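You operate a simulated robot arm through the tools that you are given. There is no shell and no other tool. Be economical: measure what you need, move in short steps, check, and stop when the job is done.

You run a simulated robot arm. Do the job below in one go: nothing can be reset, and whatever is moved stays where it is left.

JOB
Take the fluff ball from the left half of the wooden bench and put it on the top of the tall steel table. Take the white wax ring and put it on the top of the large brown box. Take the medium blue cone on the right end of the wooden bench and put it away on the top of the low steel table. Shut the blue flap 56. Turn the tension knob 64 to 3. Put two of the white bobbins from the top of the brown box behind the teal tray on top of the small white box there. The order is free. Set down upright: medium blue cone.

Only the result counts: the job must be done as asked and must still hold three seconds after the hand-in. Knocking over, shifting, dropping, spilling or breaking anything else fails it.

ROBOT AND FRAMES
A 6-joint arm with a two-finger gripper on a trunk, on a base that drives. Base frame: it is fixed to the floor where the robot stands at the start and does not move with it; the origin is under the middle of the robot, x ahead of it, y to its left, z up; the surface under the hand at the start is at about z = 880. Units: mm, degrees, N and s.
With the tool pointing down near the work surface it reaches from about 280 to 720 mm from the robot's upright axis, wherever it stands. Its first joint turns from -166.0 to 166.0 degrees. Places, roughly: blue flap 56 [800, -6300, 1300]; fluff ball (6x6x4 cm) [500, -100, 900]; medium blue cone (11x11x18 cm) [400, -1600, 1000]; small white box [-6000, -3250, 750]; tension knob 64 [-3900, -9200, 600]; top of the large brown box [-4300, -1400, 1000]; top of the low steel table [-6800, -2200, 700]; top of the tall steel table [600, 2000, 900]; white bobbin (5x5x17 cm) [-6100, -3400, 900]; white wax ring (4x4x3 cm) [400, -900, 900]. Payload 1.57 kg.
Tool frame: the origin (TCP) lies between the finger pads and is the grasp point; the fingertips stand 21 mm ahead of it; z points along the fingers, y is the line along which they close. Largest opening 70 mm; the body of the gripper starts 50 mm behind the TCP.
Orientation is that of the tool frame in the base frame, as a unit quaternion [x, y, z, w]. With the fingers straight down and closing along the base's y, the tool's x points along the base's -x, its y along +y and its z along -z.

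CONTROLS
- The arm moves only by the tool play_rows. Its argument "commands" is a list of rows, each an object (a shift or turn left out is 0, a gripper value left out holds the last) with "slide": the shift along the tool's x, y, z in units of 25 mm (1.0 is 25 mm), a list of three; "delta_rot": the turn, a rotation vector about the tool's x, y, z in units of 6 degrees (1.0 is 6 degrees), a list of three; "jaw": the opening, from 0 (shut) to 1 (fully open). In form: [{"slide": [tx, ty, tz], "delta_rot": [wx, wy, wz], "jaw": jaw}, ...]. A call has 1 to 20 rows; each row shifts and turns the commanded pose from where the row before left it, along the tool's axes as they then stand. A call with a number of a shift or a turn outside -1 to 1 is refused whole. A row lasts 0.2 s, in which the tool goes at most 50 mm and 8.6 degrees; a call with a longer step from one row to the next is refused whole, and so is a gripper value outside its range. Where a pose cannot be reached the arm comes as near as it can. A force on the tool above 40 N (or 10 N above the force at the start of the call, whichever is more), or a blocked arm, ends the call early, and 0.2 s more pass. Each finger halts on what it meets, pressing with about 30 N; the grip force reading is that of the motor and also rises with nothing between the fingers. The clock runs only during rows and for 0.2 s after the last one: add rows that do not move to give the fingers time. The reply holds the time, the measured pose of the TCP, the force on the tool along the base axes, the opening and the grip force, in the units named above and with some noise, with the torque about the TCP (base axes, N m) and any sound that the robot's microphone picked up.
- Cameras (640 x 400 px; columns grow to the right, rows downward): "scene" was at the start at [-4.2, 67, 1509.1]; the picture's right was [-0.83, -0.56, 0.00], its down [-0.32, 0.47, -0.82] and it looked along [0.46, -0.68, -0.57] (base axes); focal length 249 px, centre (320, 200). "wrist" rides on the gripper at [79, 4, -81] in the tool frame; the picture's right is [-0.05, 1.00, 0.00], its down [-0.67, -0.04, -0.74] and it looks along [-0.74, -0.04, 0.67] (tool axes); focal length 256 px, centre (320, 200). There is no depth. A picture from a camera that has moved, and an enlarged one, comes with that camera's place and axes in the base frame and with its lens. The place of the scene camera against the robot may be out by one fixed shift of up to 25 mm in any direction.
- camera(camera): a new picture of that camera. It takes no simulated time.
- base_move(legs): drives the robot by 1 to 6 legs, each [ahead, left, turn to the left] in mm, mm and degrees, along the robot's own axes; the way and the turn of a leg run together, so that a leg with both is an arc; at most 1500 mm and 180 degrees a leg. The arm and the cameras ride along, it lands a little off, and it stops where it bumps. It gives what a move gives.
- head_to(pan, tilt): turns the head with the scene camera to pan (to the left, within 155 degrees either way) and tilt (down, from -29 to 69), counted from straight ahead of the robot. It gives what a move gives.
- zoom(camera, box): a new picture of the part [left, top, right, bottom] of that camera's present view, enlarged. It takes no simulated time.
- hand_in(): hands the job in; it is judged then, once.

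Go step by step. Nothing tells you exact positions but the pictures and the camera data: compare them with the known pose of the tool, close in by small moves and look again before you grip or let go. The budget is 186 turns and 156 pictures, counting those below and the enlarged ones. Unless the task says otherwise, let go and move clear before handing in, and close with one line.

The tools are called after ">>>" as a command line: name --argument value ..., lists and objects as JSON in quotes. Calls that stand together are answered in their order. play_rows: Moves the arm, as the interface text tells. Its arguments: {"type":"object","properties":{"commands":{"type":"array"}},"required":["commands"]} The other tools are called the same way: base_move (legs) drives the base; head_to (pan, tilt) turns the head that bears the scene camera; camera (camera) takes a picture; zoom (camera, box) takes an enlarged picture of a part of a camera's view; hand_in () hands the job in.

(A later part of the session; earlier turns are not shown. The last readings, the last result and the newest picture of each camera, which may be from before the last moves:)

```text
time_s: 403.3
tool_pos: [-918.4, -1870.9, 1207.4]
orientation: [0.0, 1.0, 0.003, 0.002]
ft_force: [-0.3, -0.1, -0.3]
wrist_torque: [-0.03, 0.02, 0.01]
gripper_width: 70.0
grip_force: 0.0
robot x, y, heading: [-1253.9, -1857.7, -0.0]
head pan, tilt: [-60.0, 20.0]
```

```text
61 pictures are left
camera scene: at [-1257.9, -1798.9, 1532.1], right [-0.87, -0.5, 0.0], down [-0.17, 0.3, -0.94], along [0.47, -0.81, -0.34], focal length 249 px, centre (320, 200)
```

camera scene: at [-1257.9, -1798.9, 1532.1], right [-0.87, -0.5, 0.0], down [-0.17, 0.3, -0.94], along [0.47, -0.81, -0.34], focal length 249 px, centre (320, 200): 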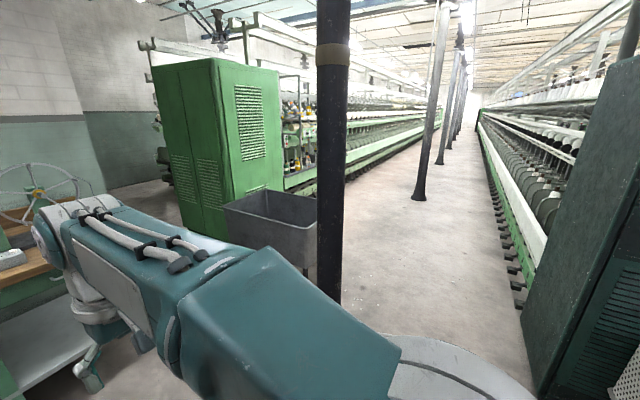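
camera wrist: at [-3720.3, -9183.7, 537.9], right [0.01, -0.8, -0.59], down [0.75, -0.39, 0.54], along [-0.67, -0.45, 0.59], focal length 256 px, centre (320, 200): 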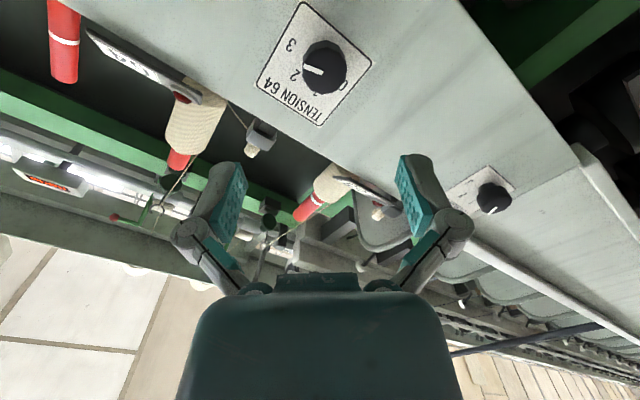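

Pillars stand along x = -700 and the dark cart is by the first one. I'll go down the west side of the pillars, then look across.

>>> base_move --legs '[[0, -1400, 0], [0, -1150, 0]]'

>>> head_to --pan -20 --tilt 20

>>> camera --camera "scene"

```text
time_s: 415.7
tool_pos: [-928.6, -4405.7, 1206.1]
orientation: [-0.002, 1.0, 0.002, 0.003]
ft_force: [0.7, -0.1, 0.0]
wrist_torque: [0.0, 0.01, 0.0]
gripper_width: 69.7
grip_force: 0.1
robot x, y, heading: [-1263.5, -4395.9, 0.1]
head pan, tilt: [-60.0, 20.0]
```

```text
time_s: 416.7
tool_pos: [-929.5, -4408.3, 1206.3]
orientation: [-0.002, 1.0, 0.002, 0.003]
ft_force: [0.0, 0.0, 0.0]
wrist_torque: [-0.03, 0.0, -0.04]
gripper_width: 70.0
grip_force: 0.0
robot x, y, heading: [-1259.6, -4396.4, 0.2]
head pan, tilt: [-20.0, 20.0]
```

```text
60 pictures are left
camera scene: at [-1228.8, -4288.1, 1532.1], right [-0.34, -0.94, 0.0], down [-0.32, 0.12, -0.94], along [0.88, -0.32, -0.34], focal length 249 px, centre (320, 200)
```

scene: 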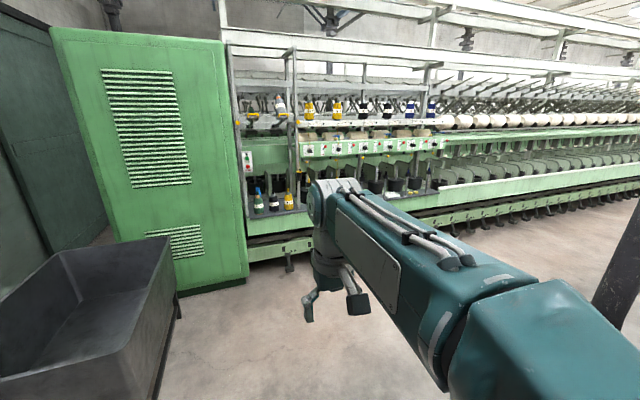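

The flap row is on this machine. I'll cross to its aisle and look closely.

>>> base_move --legs '[[1380, -900, 0]]'

>>> head_to --pan -25 --tilt 15

>>> camera --camera "scene"

```text
refused: leg 1 is longer than a leg can be; nothing moved
```

```text
time_s: 417.4
tool_pos: [-929.7, -4406.9, 1206.5]
orientation: [-0.003, 1.0, 0.002, 0.004]
ft_force: [0.4, 0.3, 0.5]
wrist_torque: [-0.01, -0.01, -0.01]
gripper_width: 69.9
grip_force: 0.0
robot x, y, heading: [-1264.1, -4400.3, 0.2]
head pan, tilt: [-25.0, 15.0]
```

```text
59 pictures are left
camera scene: at [-1231.6, -4295.8, 1540.2], right [-0.42, -0.91, 0.0], down [-0.24, 0.11, -0.97], along [0.88, -0.41, -0.26], focal length 249 px, centre (320, 200)
```

scene: 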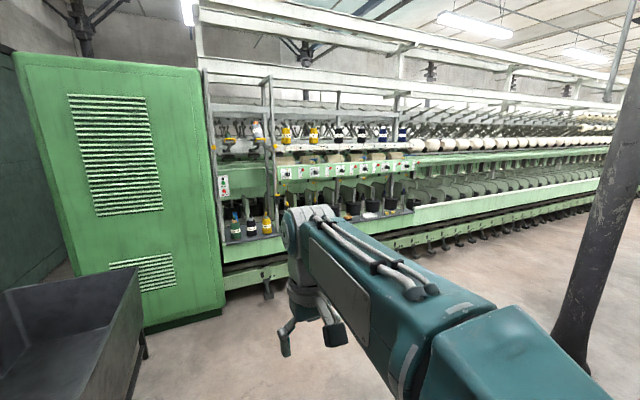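

>>> base_move --legs '[[700, -300, 0], [680, -700, 0]]'

>>> camera --camera "scene"

```text
time_s: 426.2
tool_pos: [453.4, -5416.7, 1206.8]
orientation: [0.004, 1.0, 0.002, 0.003]
ft_force: [-0.1, -0.5, -0.6]
wrist_torque: [0.0, 0.02, 0.01]
gripper_width: 70.0
grip_force: 0.1
robot x, y, heading: [119.6, -5406.3, -0.5]
head pan, tilt: [-25.0, 15.0]
```

```text
58 pictures are left
camera scene: at [151.2, -5300.9, 1540.2], right [-0.43, -0.9, 0.0], down [-0.23, 0.11, -0.97], along [0.87, -0.42, -0.26], focal length 249 px, centre (320, 200)
```

scene: 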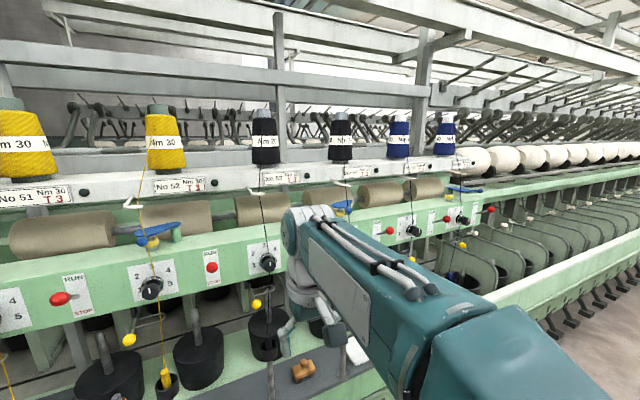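

Blue flaps sit on the stations; flap 56 should be the right one near [800, -6280, 1310]. I'll drive along to it.

>>> base_move --legs '[[-60, -800, 0.5]]'

>>> head_to --pan -15 --tilt 15

>>> camera --camera "scene"

>>> camera --camera "wrist"

```text
time_s: 430.5
tool_pos: [375.4, -6220.0, 1205.0]
orientation: [0.015, 1.0, 0.002, 0.003]
ft_force: [0.4, 0.4, -0.2]
wrist_torque: [0.01, 0.01, 0.0]
gripper_width: 70.3
grip_force: 0.1
robot x, y, heading: [42.7, -6201.5, -1.7]
head pan, tilt: [-25.0, 15.0]
```

```text
time_s: 431.2
tool_pos: [375.8, -6222.5, 1206.0]
orientation: [0.013, 1.0, 0.003, 0.003]
ft_force: [-0.7, 0.6, -0.5]
wrist_torque: [-0.02, 0.01, 0.0]
gripper_width: 69.9
grip_force: 0.0
robot x, y, heading: [44.9, -6200.4, -1.9]
head pan, tilt: [-15.0, 15.0]
```

```text
57 pictures are left
camera scene: at [83.4, -6084.0, 1540.2], right [-0.29, -0.96, 0.0], down [-0.25, 0.07, -0.97], along [0.92, -0.28, -0.26], focal length 249 px, centre (320, 200)
```

scene: 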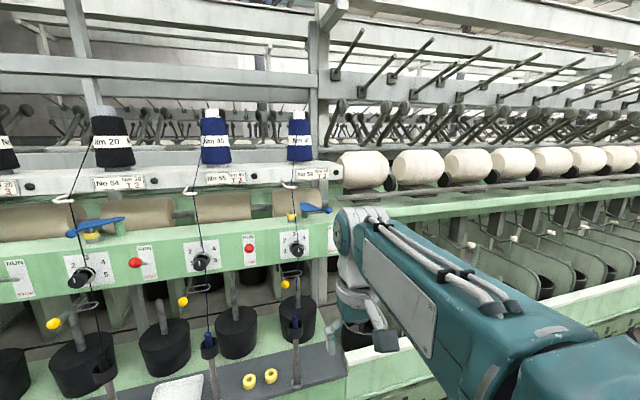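

```text
56 pictures are left
camera wrist: at [295.5, -6216.3, 1287.5], right [0.08, 1.0, 0.01], down [0.66, -0.06, 0.75], along [0.75, -0.06, -0.66], focal length 256 px, centre (320, 200)
```

wrist: 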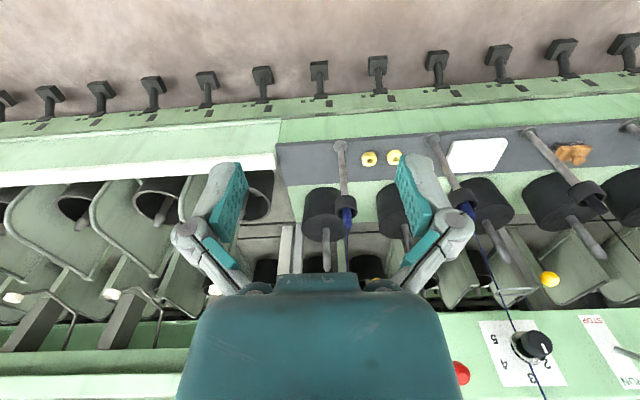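

Let me zoom in on flap 56 and its neighbours.

>>> zoom --camera "scene" --box '[250, 160, 350, 270]'

>>> zoom --camera "scene" --box '[40, 160, 220, 270]'

```text
3.64 times, centred on (300, 215) of scene
camera zoom: at [83.4, -6084.0, 1540.2], right [-0.29, -0.96, 0.0], down [-0.25, 0.07, -0.97], along [0.92, -0.28, -0.26], focal length 905 px, centre (393, 146)
```

zoom: 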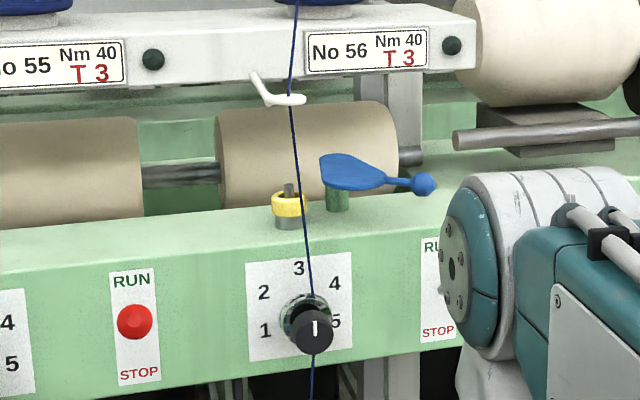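

```text
3.56 times, centred on (130, 215) of scene
camera zoom: at [83.4, -6084.0, 1540.2], right [-0.29, -0.96, 0.0], down [-0.25, 0.07, -0.97], along [0.92, -0.28, -0.26], focal length 885 px, centre (996, 147)
```

zoom: 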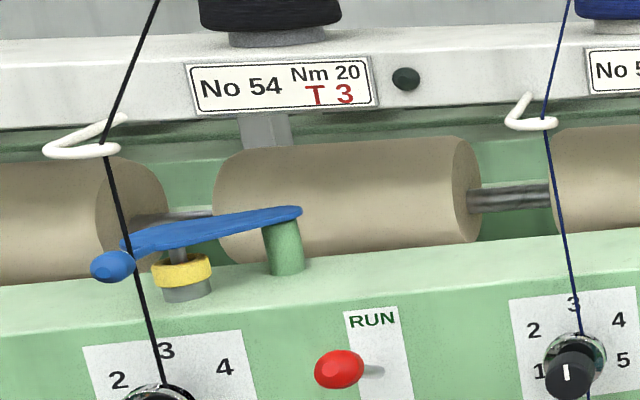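

Flap 54 is shut over its yellow eyelet, while flap 56 is swung out to the right; it turns about its green post. I'll take the sideways stance that worked for the knob: facing +y, south of the flap, tool bent to the right.

>>> base_move --legs '[[0, 0, 91.8], [-500, -180, 0]]'

>>> play_rows --commands '[{"delta_rot": [1, 0, 0], "slide": [0, 0, -0.5]}, {"delta_rot": [1, 0, 0]}, {"delta_rot": [1, 0, 0]}, {"delta_rot": [1, 0, 0]}, {"delta_rot": [1, 0, 0]}, {"delta_rot": [1, 0, 0]}, {"delta_rot": [1, 0, 0]}, {"delta_rot": [1, 0, 0]}, {"delta_rot": [1, 0, 0]}, {"delta_rot": [1, 0, 0]}, {"delta_rot": [1, 0, 0]}, {"delta_rot": [1, 0, 0]}, {"delta_rot": [1, 0, 0]}, {"delta_rot": [1, 0, 0]}, {"delta_rot": [1, 0, 0]}, {"jaw": 0}, {}, {}]'

>>> head_to --pan -45 --tilt 20

>>> camera --camera "scene"

```text
time_s: 438.2
tool_pos: [234.1, -6365.9, 1205.6]
orientation: [0.711, -0.704, -0.005, -0.001]
ft_force: [0.2, 0.9, -0.1]
wrist_torque: [0.0, -0.01, 0.0]
gripper_width: 69.9
grip_force: 0.0
robot x, y, heading: [225.0, -6699.9, 90.6]
head pan, tilt: [-15.0, 15.0]
```

```text
time_s: 442.0
tool_pos: [233.0, -6366.2, 1219.2]
orientation: [0.503, -0.5, 0.495, -0.502]
ft_force: [-0.1, 0.8, 0.5]
wrist_torque: [-0.03, -0.04, -0.02]
gripper_width: 0.2
grip_force: 28.5
robot x, y, heading: [224.8, -6700.0, 90.6]
head pan, tilt: [-15.0, 15.0]
```

```text
time_s: 443.0
tool_pos: [234.7, -6365.9, 1218.6]
orientation: [-0.502, 0.5, -0.495, 0.503]
ft_force: [0.9, -0.5, -0.5]
wrist_torque: [-0.03, -0.04, 0.02]
gripper_width: 0.3
grip_force: 28.5
robot x, y, heading: [230.4, -6701.4, 90.4]
head pan, tilt: [-45.0, 20.0]
```

```text
53 pictures are left
camera scene: at [142.2, -6706.9, 1532.1], right [0.71, -0.7, 0.0], down [-0.24, -0.24, -0.94], along [0.66, 0.67, -0.34], focal length 249 px, centre (320, 200)
```

scene: 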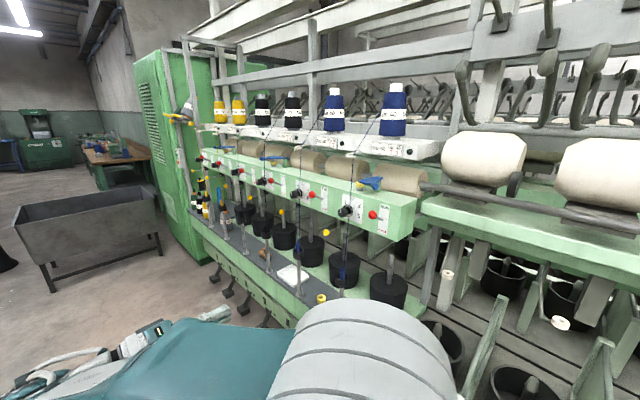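

The tool now points at the machine. I'll zoom on the flaps from this side.

>>> zoom --camera "scene" --box '[310, 140, 430, 240]'

>>> zoom --camera "scene" --box '[230, 130, 310, 200]'

```text
4.00 times, centred on (370, 190) of scene
camera zoom: at [142.2, -6706.9, 1532.1], right [0.71, -0.7, 0.0], down [-0.24, -0.24, -0.94], along [0.66, 0.67, -0.34], focal length 996 px, centre (120, 240)
```

zoom: 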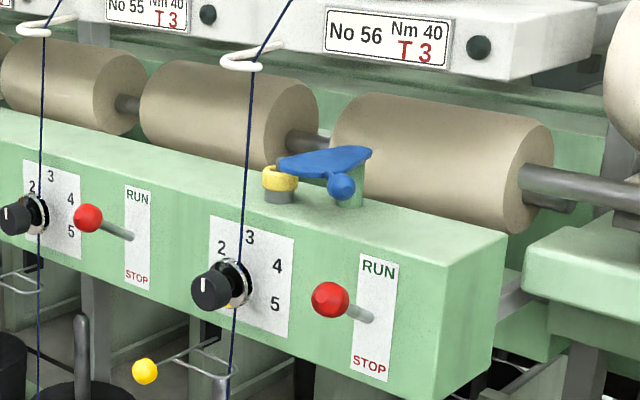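

```text
5.71 times, centred on (270, 165) of scene
camera zoom: at [142.2, -6706.9, 1532.1], right [0.71, -0.7, 0.0], down [-0.24, -0.24, -0.94], along [0.66, 0.67, -0.34], focal length 1422 px, centre (606, 400)
```

zoom: 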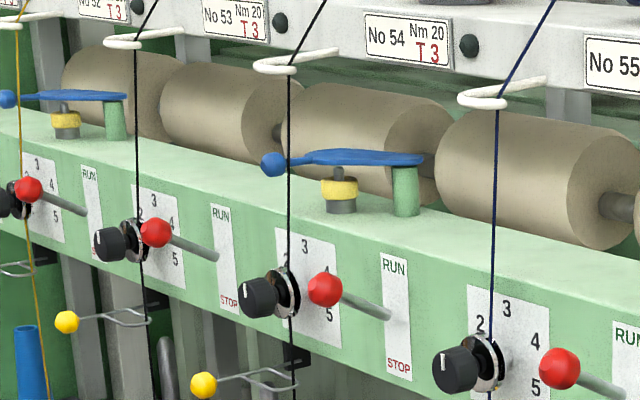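

Triangulation gives the pivot at [853, -6264], the ball at [758, -6316, 1316] (30° right), and shut as in flap 54 would be 30° left, with the ball near [760, -6210]. I'll bring the closed fingers in beside the ball on its right side.

>>> play_rows --commands '[{"slide": [0, -0.3, 0.9], "jaw": 0}, {"slide": [0, -0.3, 0.9]}, {"slide": [0, -0.3, 0.9]}, {"slide": [0, -0.3, 0.9]}, {"slide": [0, -0.3, 0.9]}, {"slide": [0, -0.3, 0.9]}, {"slide": [0, -0.3, 0.9]}, {"slide": [0, -0.3, 0.9]}, {"slide": [0, -0.3, 0.9]}, {"slide": [0, -0.3, 0.9]}, {"slide": [0, -0.3, 0.9]}, {"slide": [0, -0.3, 0.9]}, {"slide": [0, -0.3, 0.9]}, {"slide": [0, 0, 0.9]}, {"slide": [0, 0, 0.9]}, {"slide": [0, 0, 0.9]}, {"slide": [0, 0, 0.9]}, {}, {}]'

>>> camera --camera "wrist"

>>> camera --camera "scene"

```text
time_s: 447.0
tool_pos: [617.9, -6363.2, 1315.1]
orientation: [0.503, -0.5, 0.494, -0.503]
ft_force: [-0.4, -0.6, 0.9]
wrist_torque: [0.03, 0.01, -0.02]
gripper_width: 0.0
grip_force: 28.6
robot x, y, heading: [227.1, -6698.3, 90.6]
head pan, tilt: [-45.0, 20.0]
```

```text
50 pictures are left
camera wrist: at [537.6, -6443.3, 1311.6], right [-0.01, 0.06, -1.0], down [-0.75, 0.66, 0.04], along [0.66, 0.75, 0.04], focal length 256 px, centre (320, 200)
```

wrist: 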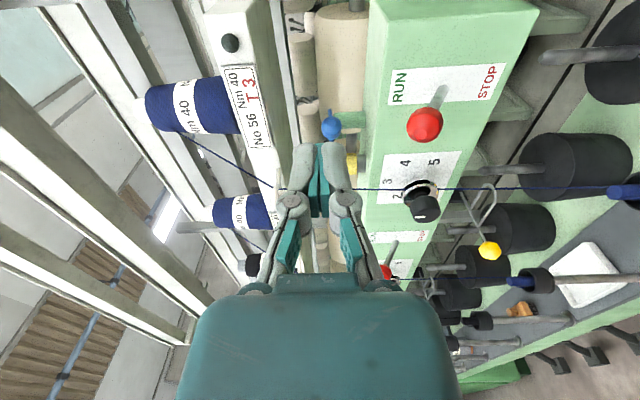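

```text
49 pictures are left
camera scene: at [144.0, -6706.9, 1532.2], right [0.71, -0.7, 0.0], down [-0.24, -0.24, -0.94], along [0.66, 0.67, -0.34], focal length 249 px, centre (320, 200)
```

scene: 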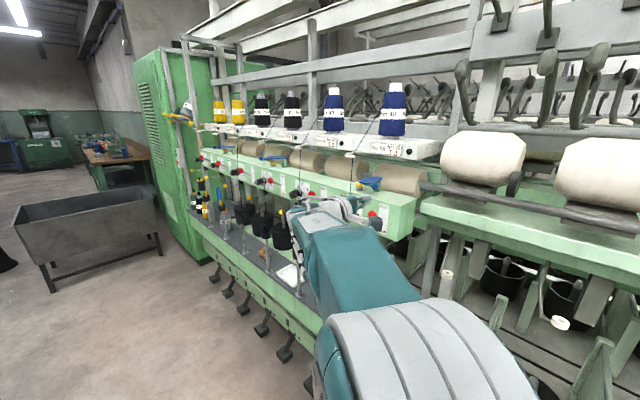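

The wrist view puts the ball near y = -6303, z = 1308. I'll advance 80 mm beside it and look again.

>>> play_rows --commands '[{"slide": [0, 0.2, 0.8]}, {"slide": [0, 0, 0.8]}, {"slide": [0, 0, 0.8]}, {"slide": [0, 0, 0.8]}, {}, {}]'

>>> camera --camera "wrist"

```text
time_s: 448.4
tool_pos: [698.3, -6362.4, 1308.5]
orientation: [-0.502, 0.501, -0.494, 0.502]
ft_force: [-0.3, 0.0, -1.0]
wrist_torque: [0.0, 0.03, 0.0]
gripper_width: 0.3
grip_force: 28.6
robot x, y, heading: [224.6, -6696.4, 90.7]
head pan, tilt: [-45.0, 20.0]
```

```text
48 pictures are left
camera wrist: at [616.9, -6443.3, 1304.7], right [-0.01, 0.06, -1.0], down [-0.75, 0.66, 0.04], along [0.66, 0.75, 0.04], focal length 256 px, centre (320, 200)
```

wrist: 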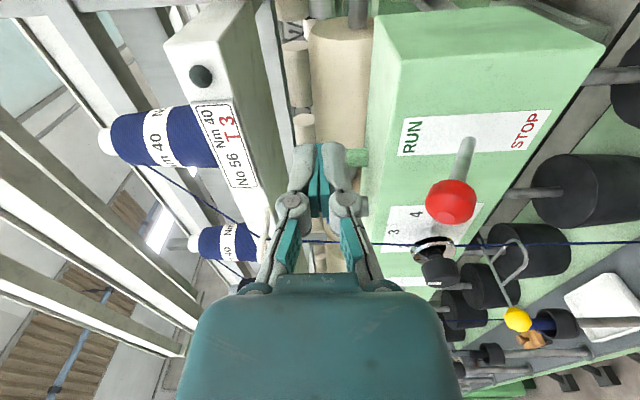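

I'll put the fingertips past the ball at its right side, then push slowly toward +y.

>>> play_rows --commands '[{"slide": [0, 0, 0.6]}, {"slide": [0, 0, 0.6]}, {"slide": [0, 0, 0.6]}, {}, {"slide": [-0.4, 0, 0]}, {"slide": [-0.4, 0, 0]}, {"slide": [-0.4, 0, 0]}, {"slide": [-0.4, 0, 0]}, {"slide": [-0.4, 0, 0]}, {"slide": [-0.4, 0, 0]}, {"slide": [-0.4, 0, 0]}, {}]'

>>> zoom --camera "scene" --box '[310, 140, 430, 240]'

>>> camera --camera "wrist"

```text
time_s: 451.0
tool_pos: [742.6, -6291.3, 1307.7]
orientation: [0.504, -0.5, 0.494, -0.502]
ft_force: [-0.5, -1.3, 0.3]
wrist_torque: [0.02, 0.01, 0.0]
gripper_width: 0.0
grip_force: 28.3
robot x, y, heading: [225.4, -6699.6, 90.5]
head pan, tilt: [-45.0, 20.0]
```

```text
4.00 times, centred on (370, 190) of scene
camera zoom: at [144.9, -6706.4, 1532.2], right [0.71, -0.7, 0.0], down [-0.24, -0.24, -0.94], along [0.66, 0.67, -0.34], focal length 996 px, centre (120, 240)
```

zoom: 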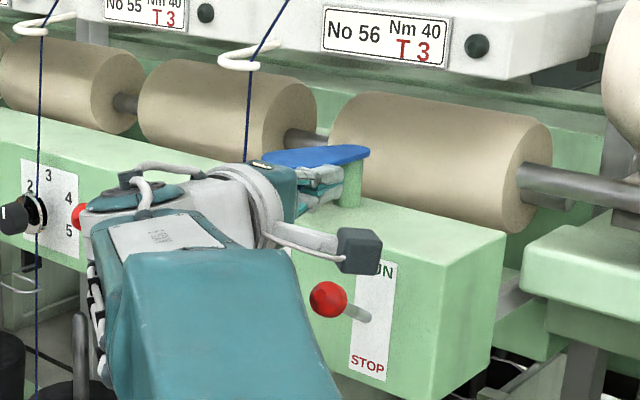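

```text
46 pictures are left
camera wrist: at [662.4, -6373.0, 1304.4], right [-0.01, 0.06, -1.0], down [-0.75, 0.66, 0.04], along [0.66, 0.75, 0.04], focal length 256 px, centre (320, 200)
```

wrist: 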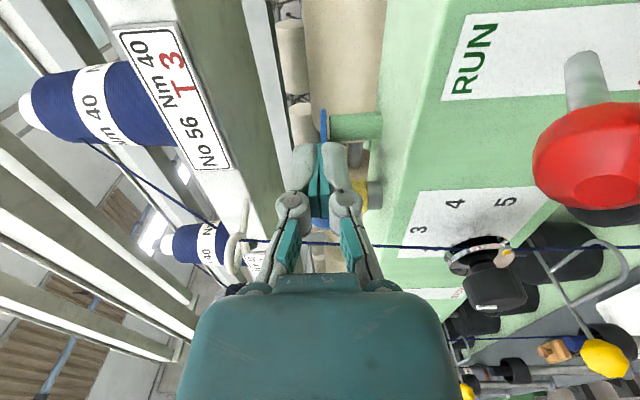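

The blade has begun to swing. I'll go on pushing in 10 mm steps.

>>> play_rows --commands '[{"slide": [-0.4, 0, 0]}, {"slide": [-0.4, 0, 0]}, {"slide": [-0.4, 0, 0]}, {"slide": [-0.4, 0, 0]}, {}]'

>>> zoom --camera "scene" --box '[310, 140, 430, 240]'

>>> camera --camera "wrist"

```text
time_s: 452.2
tool_pos: [742.8, -6251.4, 1307.8]
orientation: [0.503, -0.501, 0.494, -0.502]
ft_force: [0.4, 0.2, -0.1]
wrist_torque: [0.0, 0.03, 0.03]
gripper_width: 0.1
grip_force: 28.7
robot x, y, heading: [225.1, -6700.2, 90.7]
head pan, tilt: [-45.0, 20.0]
```

```text
4.00 times, centred on (370, 190) of scene
camera zoom: at [144.9, -6706.2, 1532.2], right [0.71, -0.7, 0.0], down [-0.24, -0.24, -0.94], along [0.66, 0.67, -0.34], focal length 996 px, centre (120, 240)
```

zoom: 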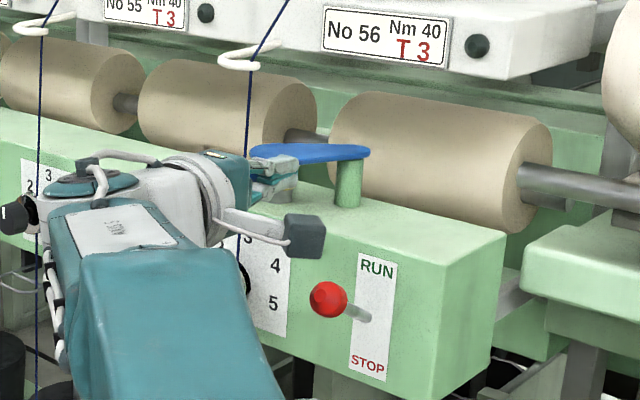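

```text
44 pictures are left
camera wrist: at [661.7, -6332.0, 1304.1], right [-0.01, 0.06, -1.0], down [-0.75, 0.66, 0.04], along [0.66, 0.75, 0.04], focal length 256 px, centre (320, 200)
```

wrist: 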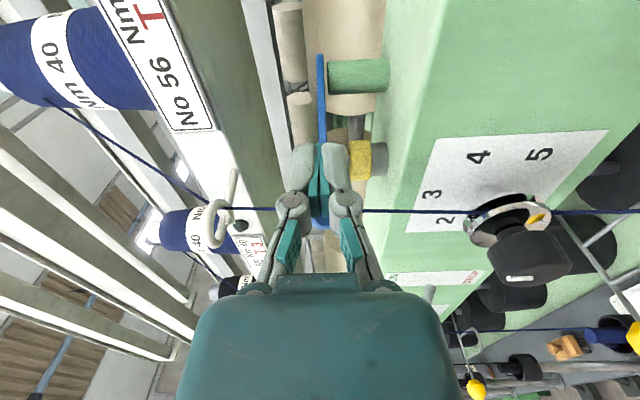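

>>> play_rows --commands '[{"slide": [-0.35, 0, 0]}, {"slide": [-0.35, 0, 0]}, {}]'

>>> play_rows --commands '[{"slide": [-0.15, 0, 0]}, {"slide": [-0.15, 0, 0]}, {}]'

>>> zoom --camera "scene" --box '[310, 140, 430, 240]'

```text
time_s: 453.0
tool_pos: [742.8, -6232.8, 1307.0]
orientation: [0.504, -0.5, 0.494, -0.502]
ft_force: [0.3, -0.8, -0.5]
wrist_torque: [0.01, 0.02, 0.0]
gripper_width: 0.0
grip_force: 28.9
robot x, y, heading: [225.0, -6702.8, 90.6]
head pan, tilt: [-45.0, 20.0]
```

```text
time_s: 453.8
tool_pos: [741.4, -6225.0, 1308.4]
orientation: [0.503, -0.501, 0.495, -0.502]
ft_force: [-0.3, 0.7, -0.3]
wrist_torque: [0.03, 0.01, 0.02]
gripper_width: 0.0
grip_force: 28.5
robot x, y, heading: [225.2, -6699.1, 90.4]
head pan, tilt: [-45.0, 20.0]
```

```text
4.00 times, centred on (370, 190) of scene
camera zoom: at [144.9, -6706.1, 1532.2], right [0.71, -0.7, 0.0], down [-0.24, -0.24, -0.94], along [0.66, 0.67, -0.34], focal length 996 px, centre (120, 240)
```

zoom: 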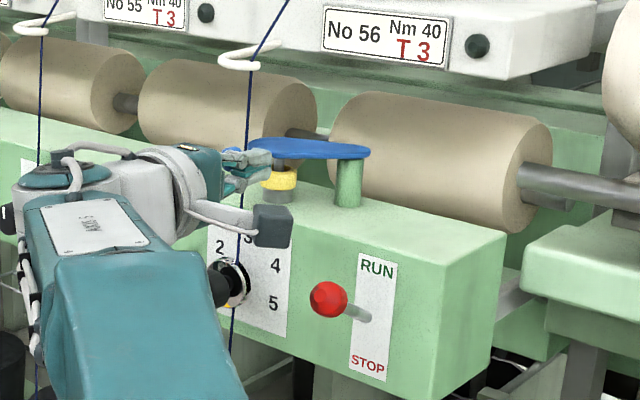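

The flap now covers the eyelet and the ball is within a few millimetres of the expected shut place. I'll push gently to feel for the stop.

>>> play_rows --commands '[{"slide": [-0.12, 0, 0]}, {"slide": [-0.12, 0, 0]}, {}]'

>>> play_rows --commands '[{"slide": [-0.12, 0, 0]}, {}]'

>>> zoom --camera "scene" --box '[330, 150, 410, 210]'

```text
time_s: 454.6
tool_pos: [742.7, -6219.3, 1308.5]
orientation: [0.503, -0.5, 0.495, -0.502]
ft_force: [0.1, 0.0, 0.4]
wrist_torque: [0.02, 0.01, 0.03]
gripper_width: 0.1
grip_force: 28.3
robot x, y, heading: [226.2, -6698.9, 90.7]
head pan, tilt: [-45.0, 20.0]
```

```text
time_s: 455.2
tool_pos: [742.8, -6215.5, 1309.6]
orientation: [0.503, -0.501, 0.494, -0.502]
ft_force: [0.2, -0.4, -0.5]
wrist_torque: [0.04, 0.0, -0.01]
gripper_width: 0.2
grip_force: 28.7
robot x, y, heading: [224.6, -6700.6, 90.8]
head pan, tilt: [-45.0, 20.0]
```

```text
6.67 times, centred on (370, 180) of scene
camera zoom: at [144.9, -6706.1, 1532.2], right [0.71, -0.7, 0.0], down [-0.24, -0.24, -0.94], along [0.66, 0.67, -0.34], focal length 1659 px, centre (-13, 333)
```

zoom: 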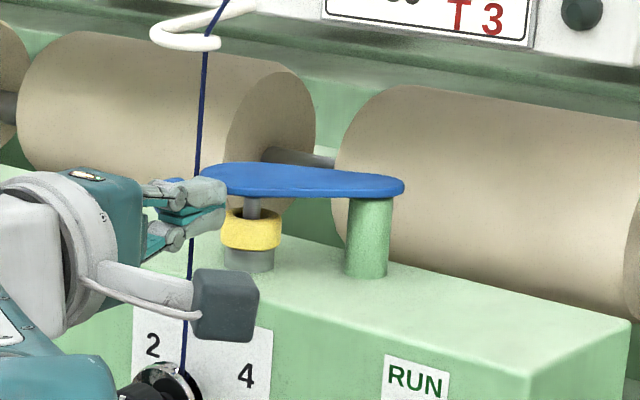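

No resistance felt. I'll back the fingers off and look at how the flap stands.

>>> play_rows --commands '[{"slide": [0.4, 0, 0]}, {"slide": [0.4, 0, -0.5]}, {"slide": [0.2, 0, -1]}, {"slide": [0, 0, -1]}, {"slide": [0, 0, -1]}, {"slide": [0, 0, -1]}, {"slide": [0, 0, -1]}, {"slide": [0.5, 0.5, -1]}, {"slide": [0.5, 0.5, -1]}, {"slide": [0.5, 0.5, -1]}, {}]'

>>> zoom --camera "scene" --box '[310, 140, 430, 240]'

```text
time_s: 457.6
tool_pos: [529.0, -6281.6, 1271.7]
orientation: [-0.502, 0.5, -0.494, 0.504]
ft_force: [-0.3, 0.5, 0.4]
wrist_torque: [0.02, -0.01, 0.03]
gripper_width: 0.1
grip_force: 28.7
robot x, y, heading: [224.5, -6696.3, 90.7]
head pan, tilt: [-45.0, 20.0]
```

```text
4.00 times, centred on (370, 190) of scene
camera zoom: at [143.5, -6706.6, 1532.2], right [0.71, -0.7, 0.0], down [-0.24, -0.24, -0.94], along [0.66, 0.67, -0.34], focal length 996 px, centre (120, 240)
```

zoom: 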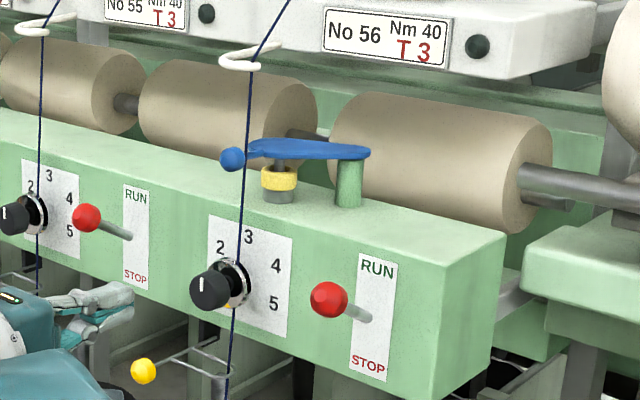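

Flap 56 now looks just like shut flap 54. I'll retract, point the tool down, and compare both flaps from the front on the way north.

>>> play_rows --commands '[{"slide": [0, 0, -1]}, {"slide": [0, 0, -1]}, {"slide": [0, 0, -1]}, {"slide": [0, 0, -1]}, {"slide": [0, 0, -1]}, {"slide": [0, 0, -1]}, {"slide": [0, 0, -1]}, {"slide": [0, 0, -1]}, {"slide": [0, 0, -1]}, {"slide": [0.8, 0, -1]}, {"slide": [0.8, 0, -1]}, {"slide": [0.8, 0, -0.5]}, {}]'

>>> play_rows --commands '[{"delta_rot": [-1, 0, 0], "jaw": 1}, {"delta_rot": [-1, 0, 0]}, {"delta_rot": [-1, 0, 0]}, {"delta_rot": [-1, 0, 0]}, {"delta_rot": [-1, 0, 0]}, {"delta_rot": [-1, 0, 0]}, {"delta_rot": [-1, 0, 0]}, {"delta_rot": [-1, 0, 0]}, {"delta_rot": [-1, 0, 0]}, {"delta_rot": [-1, 0, 0]}, {"delta_rot": [-1, 0, 0]}, {"delta_rot": [-1, 0, 0]}, {"delta_rot": [-1, 0, 0]}, {"delta_rot": [-1, 0, 0]}, {"delta_rot": [-1, 0, 0]}, {}, {}]'

>>> base_move --legs '[[500, 160, -0.7]]'

>>> head_to --pan -90 --tilt 15

>>> camera --camera "scene"

```text
time_s: 460.4
tool_pos: [241.4, -6345.1, 1273.7]
orientation: [-0.502, 0.501, -0.495, 0.502]
ft_force: [0.8, -0.1, -0.7]
wrist_torque: [0.01, 0.0, 0.02]
gripper_width: 0.0
grip_force: 28.3
robot x, y, heading: [228.4, -6697.3, 90.3]
head pan, tilt: [-45.0, 20.0]
```

```text
time_s: 464.0
tool_pos: [241.6, -6345.5, 1273.8]
orientation: [0.711, -0.704, -0.004, -0.001]
ft_force: [-0.2, 0.6, 0.1]
wrist_torque: [-0.01, 0.01, 0.02]
gripper_width: 70.0
grip_force: 0.1
robot x, y, heading: [227.5, -6700.2, 90.6]
head pan, tilt: [-45.0, 20.0]
```

```text
time_s: 467.0
tool_pos: [84.3, -5852.5, 1274.1]
orientation: [0.708, -0.706, -0.005, 0.0]
ft_force: [0.0, 0.2, -0.2]
wrist_torque: [-0.01, 0.01, 0.04]
gripper_width: 70.0
grip_force: 0.0
robot x, y, heading: [66.0, -6209.2, 90.0]
head pan, tilt: [-45.0, 20.0]
```

```text
time_s: 468.1
tool_pos: [84.4, -5854.1, 1274.1]
orientation: [0.707, -0.707, -0.004, 0.0]
ft_force: [0.3, 0.2, 0.5]
wrist_torque: [-0.02, 0.0, -0.02]
gripper_width: 70.0
grip_force: 0.0
robot x, y, heading: [64.7, -6204.6, 89.7]
head pan, tilt: [-90.0, 15.0]
```

```text
40 pictures are left
camera scene: at [9.5, -6279.8, 1540.3], right [0.0, -1.0, 0.0], down [-0.26, 0.0, -0.97], along [0.97, 0.0, -0.26], focal length 249 px, centre (320, 200)
```

scene: 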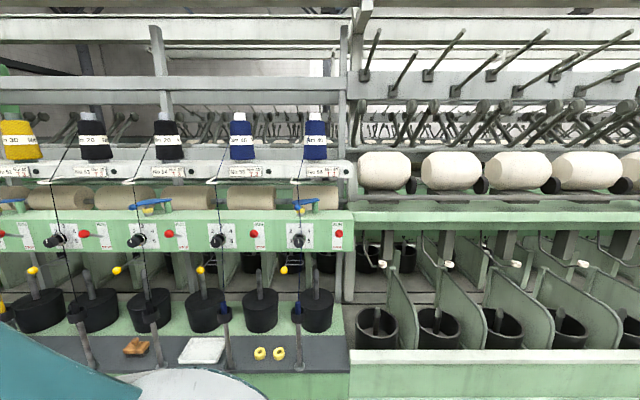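

>>> zoom --camera "scene" --box '[110, 160, 360, 260]'

>>> zoom --camera "scene" --box '[280, 180, 350, 225]'

```text
2.56 times, centred on (235, 210) of scene
camera zoom: at [9.5, -6279.8, 1540.3], right [0.0, -1.0, 0.0], down [-0.26, 0.0, -0.97], along [0.97, 0.0, -0.26], focal length 637 px, centre (538, 174)
```

zoom: 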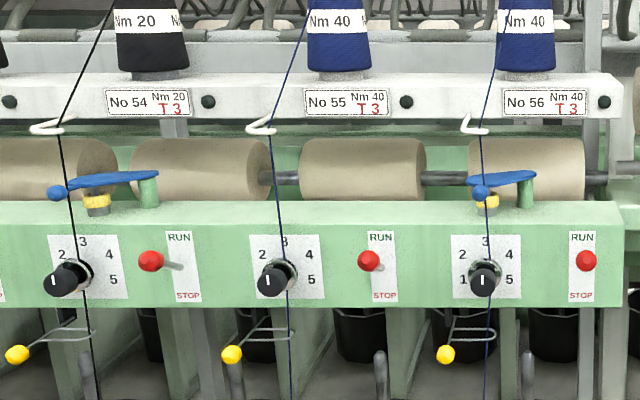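

```text
8.89 times, centred on (315, 202) of scene
camera zoom: at [9.5, -6279.8, 1540.3], right [0.0, -1.0, 0.0], down [-0.26, 0.0, -0.97], along [0.97, 0.0, -0.26], focal length 2212 px, centre (364, 178)
```

zoom: 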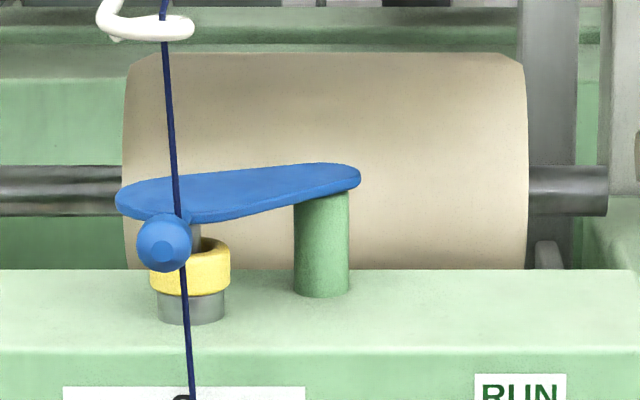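

Seen square on, flap 56 stands exactly as flap 54: shut. Now I'll drive back to the bench for the blue cone.

>>> base_move --legs '[[800, 0, 0], [500, 680, 0], [500, 660, 0], [1300, 0, 0], [1240, 0, 0], [0, 0, -90]]'

>>> base_move --legs '[[900, 200, 0]]'

>>> head_to --pan 0 --tilt 25

>>> camera --camera "scene"

```text
time_s: 496.3
tool_pos: [-892.1, -1886.6, 1274.3]
orientation: [0.011, 1.0, 0.002, 0.004]
ft_force: [0.1, -0.2, 0.0]
wrist_torque: [0.0, 0.03, 0.0]
gripper_width: 70.1
grip_force: 0.0
robot x, y, heading: [-1244.8, -1859.7, -1.3]
head pan, tilt: [-90.0, 15.0]
```

```text
time_s: 501.2
tool_pos: [21.3, -1725.5, 1273.6]
orientation: [0.019, 1.0, 0.003, 0.004]
ft_force: [-0.5, -0.4, 0.2]
wrist_torque: [-0.02, 0.0, -0.04]
gripper_width: 69.9
grip_force: 0.1
robot x, y, heading: [-329.9, -1695.6, -2.5]
head pan, tilt: [-90.0, 15.0]
```

```text
time_s: 502.8
tool_pos: [21.8, -1726.3, 1275.4]
orientation: [0.019, 1.0, 0.003, 0.003]
ft_force: [0.6, -0.6, 0.2]
wrist_torque: [-0.01, 0.01, 0.03]
gripper_width: 70.0
grip_force: 0.0
robot x, y, heading: [-331.9, -1691.2, -2.4]
head pan, tilt: [0.0, 25.0]
```

```text
37 pictures are left
camera scene: at [-286.8, -1551.8, 1524.0], right [-0.04, -1.0, 0.0], down [-0.42, 0.02, -0.91], along [0.91, -0.04, -0.42], focal length 249 px, centre (320, 200)
```

scene: 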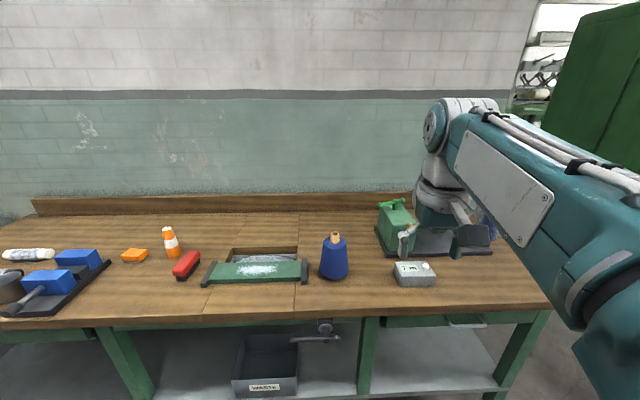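

The medium blue cone with a brown tube tip stands near [425, -1635]. I'll drive up to the bench and look from above.

>>> base_move --legs '[[0, 0, 2.4], [250, 55, 0]]'

>>> camera --camera "wrist"

>>> zoom --camera "scene" --box '[250, 200, 410, 320]'

```text
time_s: 505.1
tool_pos: [275.8, -1659.0, 1274.0]
orientation: [0.0, 1.0, 0.004, 0.003]
ft_force: [0.8, -0.2, 0.2]
wrist_torque: [0.0, -0.01, -0.02]
gripper_width: 70.1
grip_force: 0.0
robot x, y, heading: [-76.2, -1638.0, 0.0]
head pan, tilt: [0.0, 25.0]
```

```text
36 pictures are left
camera wrist: at [194.6, -1656.3, 1354.9], right [0.05, 1.0, 0.01], down [0.66, -0.04, 0.75], along [0.75, -0.03, -0.66], focal length 256 px, centre (320, 200)
```

wrist: 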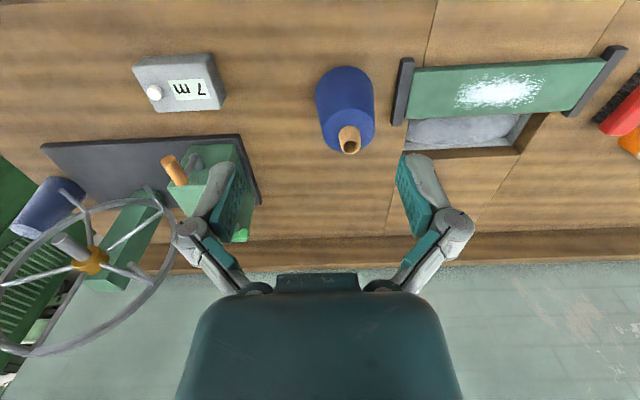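

```text
3.33 times, centred on (330, 260) of scene
camera zoom: at [-40.6, -1498.8, 1524.2], right [0.0, -1.0, 0.0], down [-0.42, 0.0, -0.91], along [0.91, 0.0, -0.42], focal length 830 px, centre (287, 0)
```

zoom: 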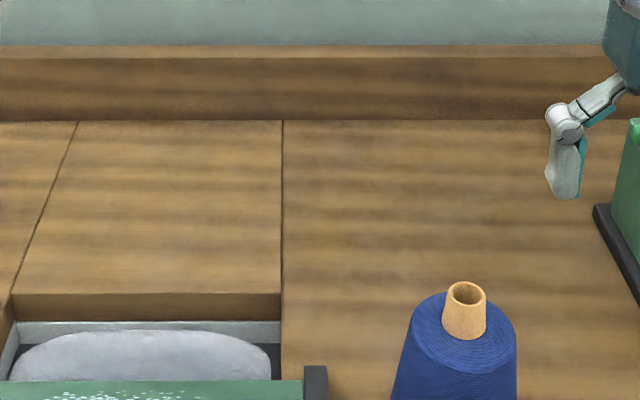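

The tube's tip is near [419, -1622, 1060]. I'll go above it and check.

>>> play_rows --commands '[{"slide": [-0.715, 0.185, 0.7], "jaw": 1}, {"slide": [-0.715, 0.185, 0.7]}, {"slide": [-0.715, 0.185, 0.7]}, {"slide": [-0.715, 0.185, 0.7]}, {"slide": [-0.715, 0.185, 0.7]}, {"slide": [-0.715, 0.185, 0.7]}, {"slide": [-0.715, 0.185, 0.7]}, {"slide": [-0.715, 0.185, 0.7]}, {}, {}]'

>>> camera --camera "wrist"

```text
time_s: 507.3
tool_pos: [419.3, -1618.6, 1136.9]
orientation: [0.0, 1.0, 0.003, 0.002]
ft_force: [-0.1, 0.4, -0.4]
wrist_torque: [0.02, 0.01, 0.0]
gripper_width: 70.2
grip_force: 0.0
robot x, y, heading: [-76.1, -1634.9, -0.2]
head pan, tilt: [0.0, 25.0]
```

```text
34 pictures are left
camera wrist: at [339.1, -1616.4, 1217.1], right [0.05, 1.0, 0.01], down [0.66, -0.04, 0.75], along [0.75, -0.04, -0.66], focal length 256 px, centre (320, 200)
```

wrist: 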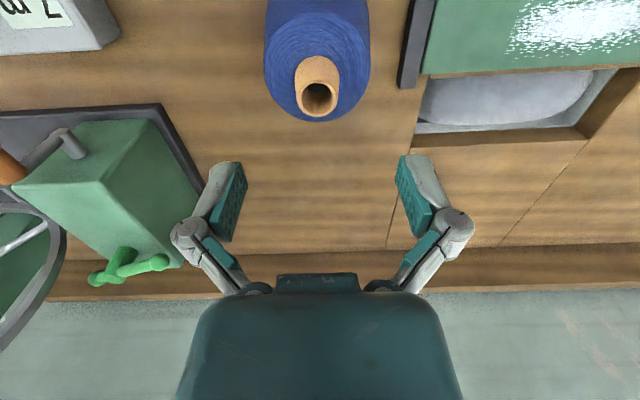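

The tube top is at [418, -1621, 1061]. I'll lower to z 1047 and grip the tube.

>>> play_rows --commands '[{"slide": [0.04, -0.1, 0.9]}, {"slide": [0, 0, 0.9]}, {"slide": [0, 0, 0.8]}, {"slide": [0, 0, 0.6]}, {"slide": [0, 0, 0.38]}, {}, {"jaw": 0.75}, {"jaw": 0.55}, {"jaw": 0.35}, {}, {}]'

>>> camera --camera "wrist"

```text
time_s: 509.7
tool_pos: [419.3, -1622.6, 1046.0]
orientation: [0.0, 1.0, 0.002, 0.004]
ft_force: [0.7, 2.1, 3.7]
wrist_torque: [0.0, -0.11, 0.04]
gripper_width: 32.7
grip_force: 29.8
robot x, y, heading: [-74.3, -1635.8, -0.4]
head pan, tilt: [0.0, 25.0]
```

```text
33 pictures are left
camera wrist: at [339.5, -1619.9, 1126.4], right [0.05, 1.0, 0.01], down [0.66, -0.04, 0.75], along [0.75, -0.04, -0.66], focal length 256 px, centre (320, 200)
```

wrist: 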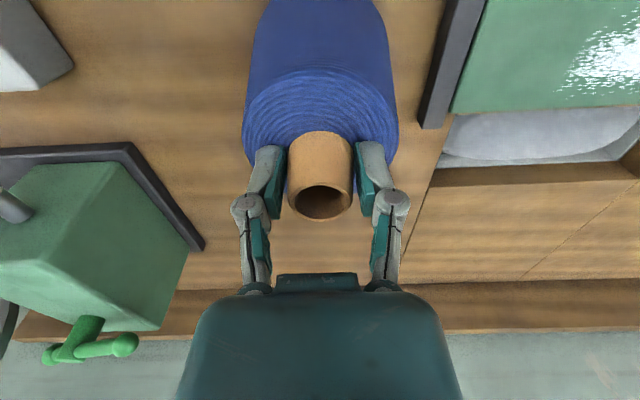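

Gripped at 32.7 mm. I'll lift it and pull back.

>>> play_rows --commands '[{"slide": [0, 0, -0.3]}, {"slide": [0, 0, -0.6]}, {"slide": [0, 0, -0.9]}, {"slide": [0, 0, -0.9]}, {"slide": [0, 0, -0.9]}, {"slide": [0, 0, -0.9]}, {"slide": [0, 0, -0.9]}, {"slide": [0, 0, -0.9]}, {"slide": [0.5, 0, -0.8]}, {"slide": [0.7, 0, 0]}, {"slide": [0.7, 0, 0]}, {"slide": [0.7, 0, 0]}, {}]'

>>> camera --camera "wrist"

```text
time_s: 512.5
tool_pos: [354.2, -1624.5, 1222.5]
orientation: [0.0, 1.0, 0.002, 0.003]
ft_force: [-0.3, -1.3, -5.8]
wrist_torque: [0.01, 0.04, 0.0]
gripper_width: 32.7
grip_force: 29.8
robot x, y, heading: [-78.5, -1638.2, -0.2]
head pan, tilt: [0.0, 25.0]
```

```text
32 pictures are left
camera wrist: at [273.6, -1621.5, 1304.5], right [0.05, 1.0, 0.01], down [0.66, -0.04, 0.75], along [0.75, -0.04, -0.66], focal length 256 px, centre (320, 200)
```

wrist: 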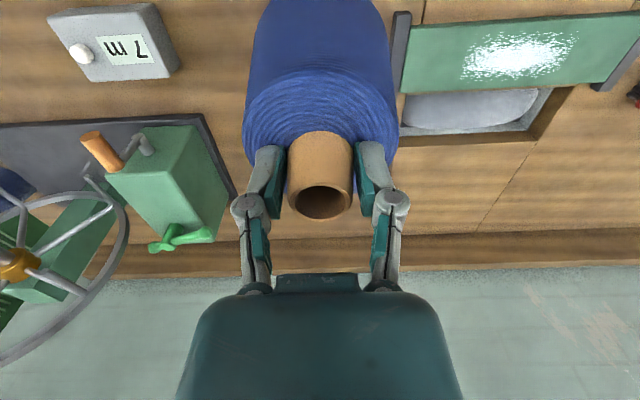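

The cone is held firmly (about 0.6 kg). I'll back off, turn round, and take the known way to the low steel table.

>>> base_move --legs '[[-200, 0, 0], [0, 0, 180]]'

```text
time_s: 521.6
tool_pos: [-712.1, -1677.2, 1223.3]
orientation: [1.0, 0.031, -0.003, 0.002]
ft_force: [0.4, 0.1, -6.4]
wrist_torque: [0.04, -0.02, 0.03]
gripper_width: 33.1
grip_force: 29.8
robot x, y, heading: [-280.0, -1635.7, -176.8]
head pan, tilt: [0.0, 25.0]
```

>>> base_move --legs '[[0, 0, -3.2], [1400, 60, 0]]'

>>> base_move --legs '[[1400, 0, 0]]'

```text
time_s: 529.0
tool_pos: [-2116.8, -1767.9, 1223.8]
orientation: [1.0, 0.024, -0.003, 0.003]
ft_force: [-0.7, -0.2, -5.5]
wrist_torque: [0.03, -0.03, -0.01]
gripper_width: 32.7
grip_force: 29.9
robot x, y, heading: [-1681.7, -1732.3, -177.2]
head pan, tilt: [0.0, 25.0]
```

```text
time_s: 536.1
tool_pos: [-3538.9, -1825.1, 1224.1]
orientation: [1.0, 0.02, -0.002, 0.001]
ft_force: [-0.2, 0.4, -6.6]
wrist_torque: [0.05, -0.02, -0.02]
gripper_width: 32.5
grip_force: 29.4
robot x, y, heading: [-3109.1, -1791.6, -177.8]
head pan, tilt: [0.0, 25.0]
```

>>> base_move --legs '[[0, 0, -2.2], [0, -1500, 0], [1000, -30, 0]]'

```text
time_s: 548.7
tool_pos: [-4553.3, -289.5, 1222.3]
orientation: [1.0, 0.0, -0.002, 0.003]
ft_force: [-0.5, -0.4, -5.4]
wrist_torque: [0.02, -0.01, -0.02]
gripper_width: 32.7
grip_force: 29.9
robot x, y, heading: [-4118.6, -276.2, 180.2]
head pan, tilt: [0.0, 25.0]
```

>>> base_move --legs '[[1330, 27, 0]]'

```text
time_s: 555.3
tool_pos: [-5866.1, -286.7, 1223.8]
orientation: [1.0, -0.013, -0.002, 0.003]
ft_force: [0.2, 0.0, -5.8]
wrist_torque: [0.01, -0.05, -0.02]
gripper_width: 32.3
grip_force: 30.4
robot x, y, heading: [-5430.3, -285.2, 178.5]
head pan, tilt: [0.0, 25.0]
```

>>> base_move --legs '[[0, 0, 1.5], [463, 295, 0], [380, 262, 0], [750, 50, 0]]'

```text
time_s: 564.9
tool_pos: [-7468.9, -899.2, 1223.2]
orientation: [1.0, -0.003, -0.003, 0.002]
ft_force: [-0.1, -0.1, -5.9]
wrist_torque: [0.03, -0.09, 0.02]
gripper_width: 32.3
grip_force: 30.4
robot x, y, heading: [-7031.4, -887.3, 179.9]
head pan, tilt: [0.0, 25.0]
```

>>> base_move --legs '[[500, 380, 0], [0, 850, 0], [0, 0, 180]]'

>>> head_to --pan 0 --tilt 40

>>> camera --camera "scene"

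```text
time_s: 579.9
tool_pos: [-7107.6, -2074.0, 1222.0]
orientation: [-0.02, 1.0, 0.003, 0.002]
ft_force: [-0.1, 0.1, -6.0]
wrist_torque: [0.02, 0.05, 0.0]
gripper_width: 32.2
grip_force: 29.9
robot x, y, heading: [-7539.5, -2101.8, 1.9]
head pan, tilt: [0.0, 25.0]
```

```text
time_s: 580.7
tool_pos: [-7106.8, -2072.8, 1222.0]
orientation: [-0.019, 1.0, 0.003, 0.001]
ft_force: [-0.6, 0.0, -5.8]
wrist_torque: [-0.04, 0.03, 0.01]
gripper_width: 32.1
grip_force: 30.1
robot x, y, heading: [-7542.4, -2101.6, 2.0]
head pan, tilt: [0.0, 40.0]
```

```text
31 pictures are left
camera scene: at [-7513.8, -1961.6, 1500.7], right [0.04, -1.0, 0.0], down [-0.64, -0.02, -0.77], along [0.77, 0.03, -0.64], focal length 249 px, centre (320, 200)
```

scene: 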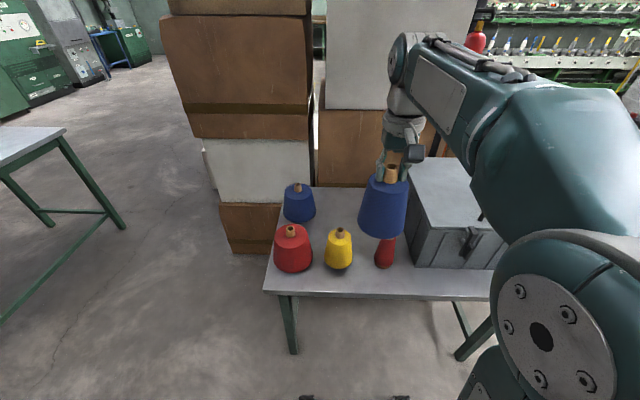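

The table has free space behind the yellow and small red cones, about [-6740, -2070]. I'll drive closer and reach over.

>>> base_move --legs '[[0, 0, -2], [180, 25, 0]]'

>>> play_rows --commands '[{"slide": [-0.9, 0, 0]}, {"slide": [-0.9, 0, 0]}, {"slide": [-0.9, 0, 0]}, {"slide": [-0.9, 0, 0]}, {}]'

>>> camera --camera "wrist"

>>> camera --camera "scene"

```text
time_s: 582.5
tool_pos: [-6926.3, -2064.4, 1221.7]
orientation: [-0.002, 1.0, 0.002, 0.002]
ft_force: [-0.3, 0.0, -4.6]
wrist_torque: [0.03, 0.02, -0.02]
gripper_width: 32.1
grip_force: 30.1
robot x, y, heading: [-7362.7, -2080.7, 0.1]
head pan, tilt: [0.0, 40.0]
```

```text
time_s: 583.8
tool_pos: [-6835.8, -2062.3, 1223.7]
orientation: [-0.002, 1.0, 0.003, 0.003]
ft_force: [1.0, 0.2, -6.1]
wrist_torque: [-0.02, 0.01, -0.01]
gripper_width: 32.1
grip_force: 29.3
robot x, y, heading: [-7366.1, -2077.6, 0.1]
head pan, tilt: [0.0, 40.0]
```

```text
30 pictures are left
camera wrist: at [-6917.0, -2060.0, 1304.7], right [0.05, 1.0, 0.0], down [0.66, -0.04, 0.75], along [0.75, -0.03, -0.66], focal length 256 px, centre (320, 200)
```

wrist: 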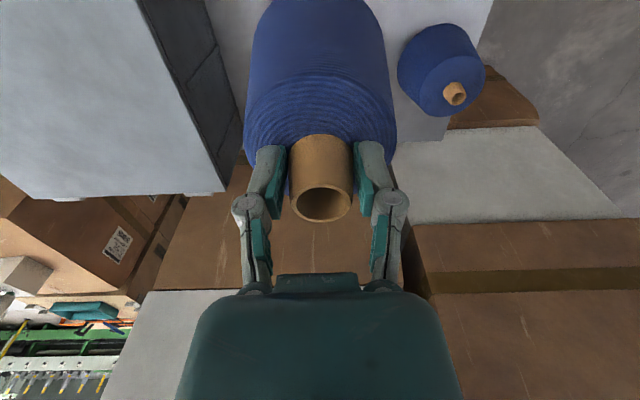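

```text
29 pictures are left
camera scene: at [-7328.2, -1937.3, 1500.6], right [0.0, -1.0, 0.0], down [-0.64, 0.0, -0.77], along [0.77, 0.0, -0.64], focal length 249 px, centre (320, 200)
```

scene: 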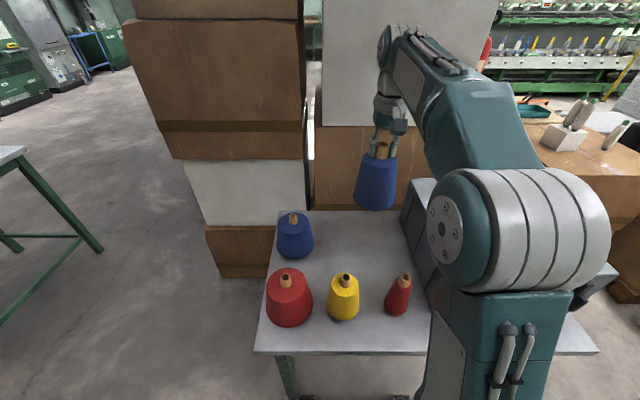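

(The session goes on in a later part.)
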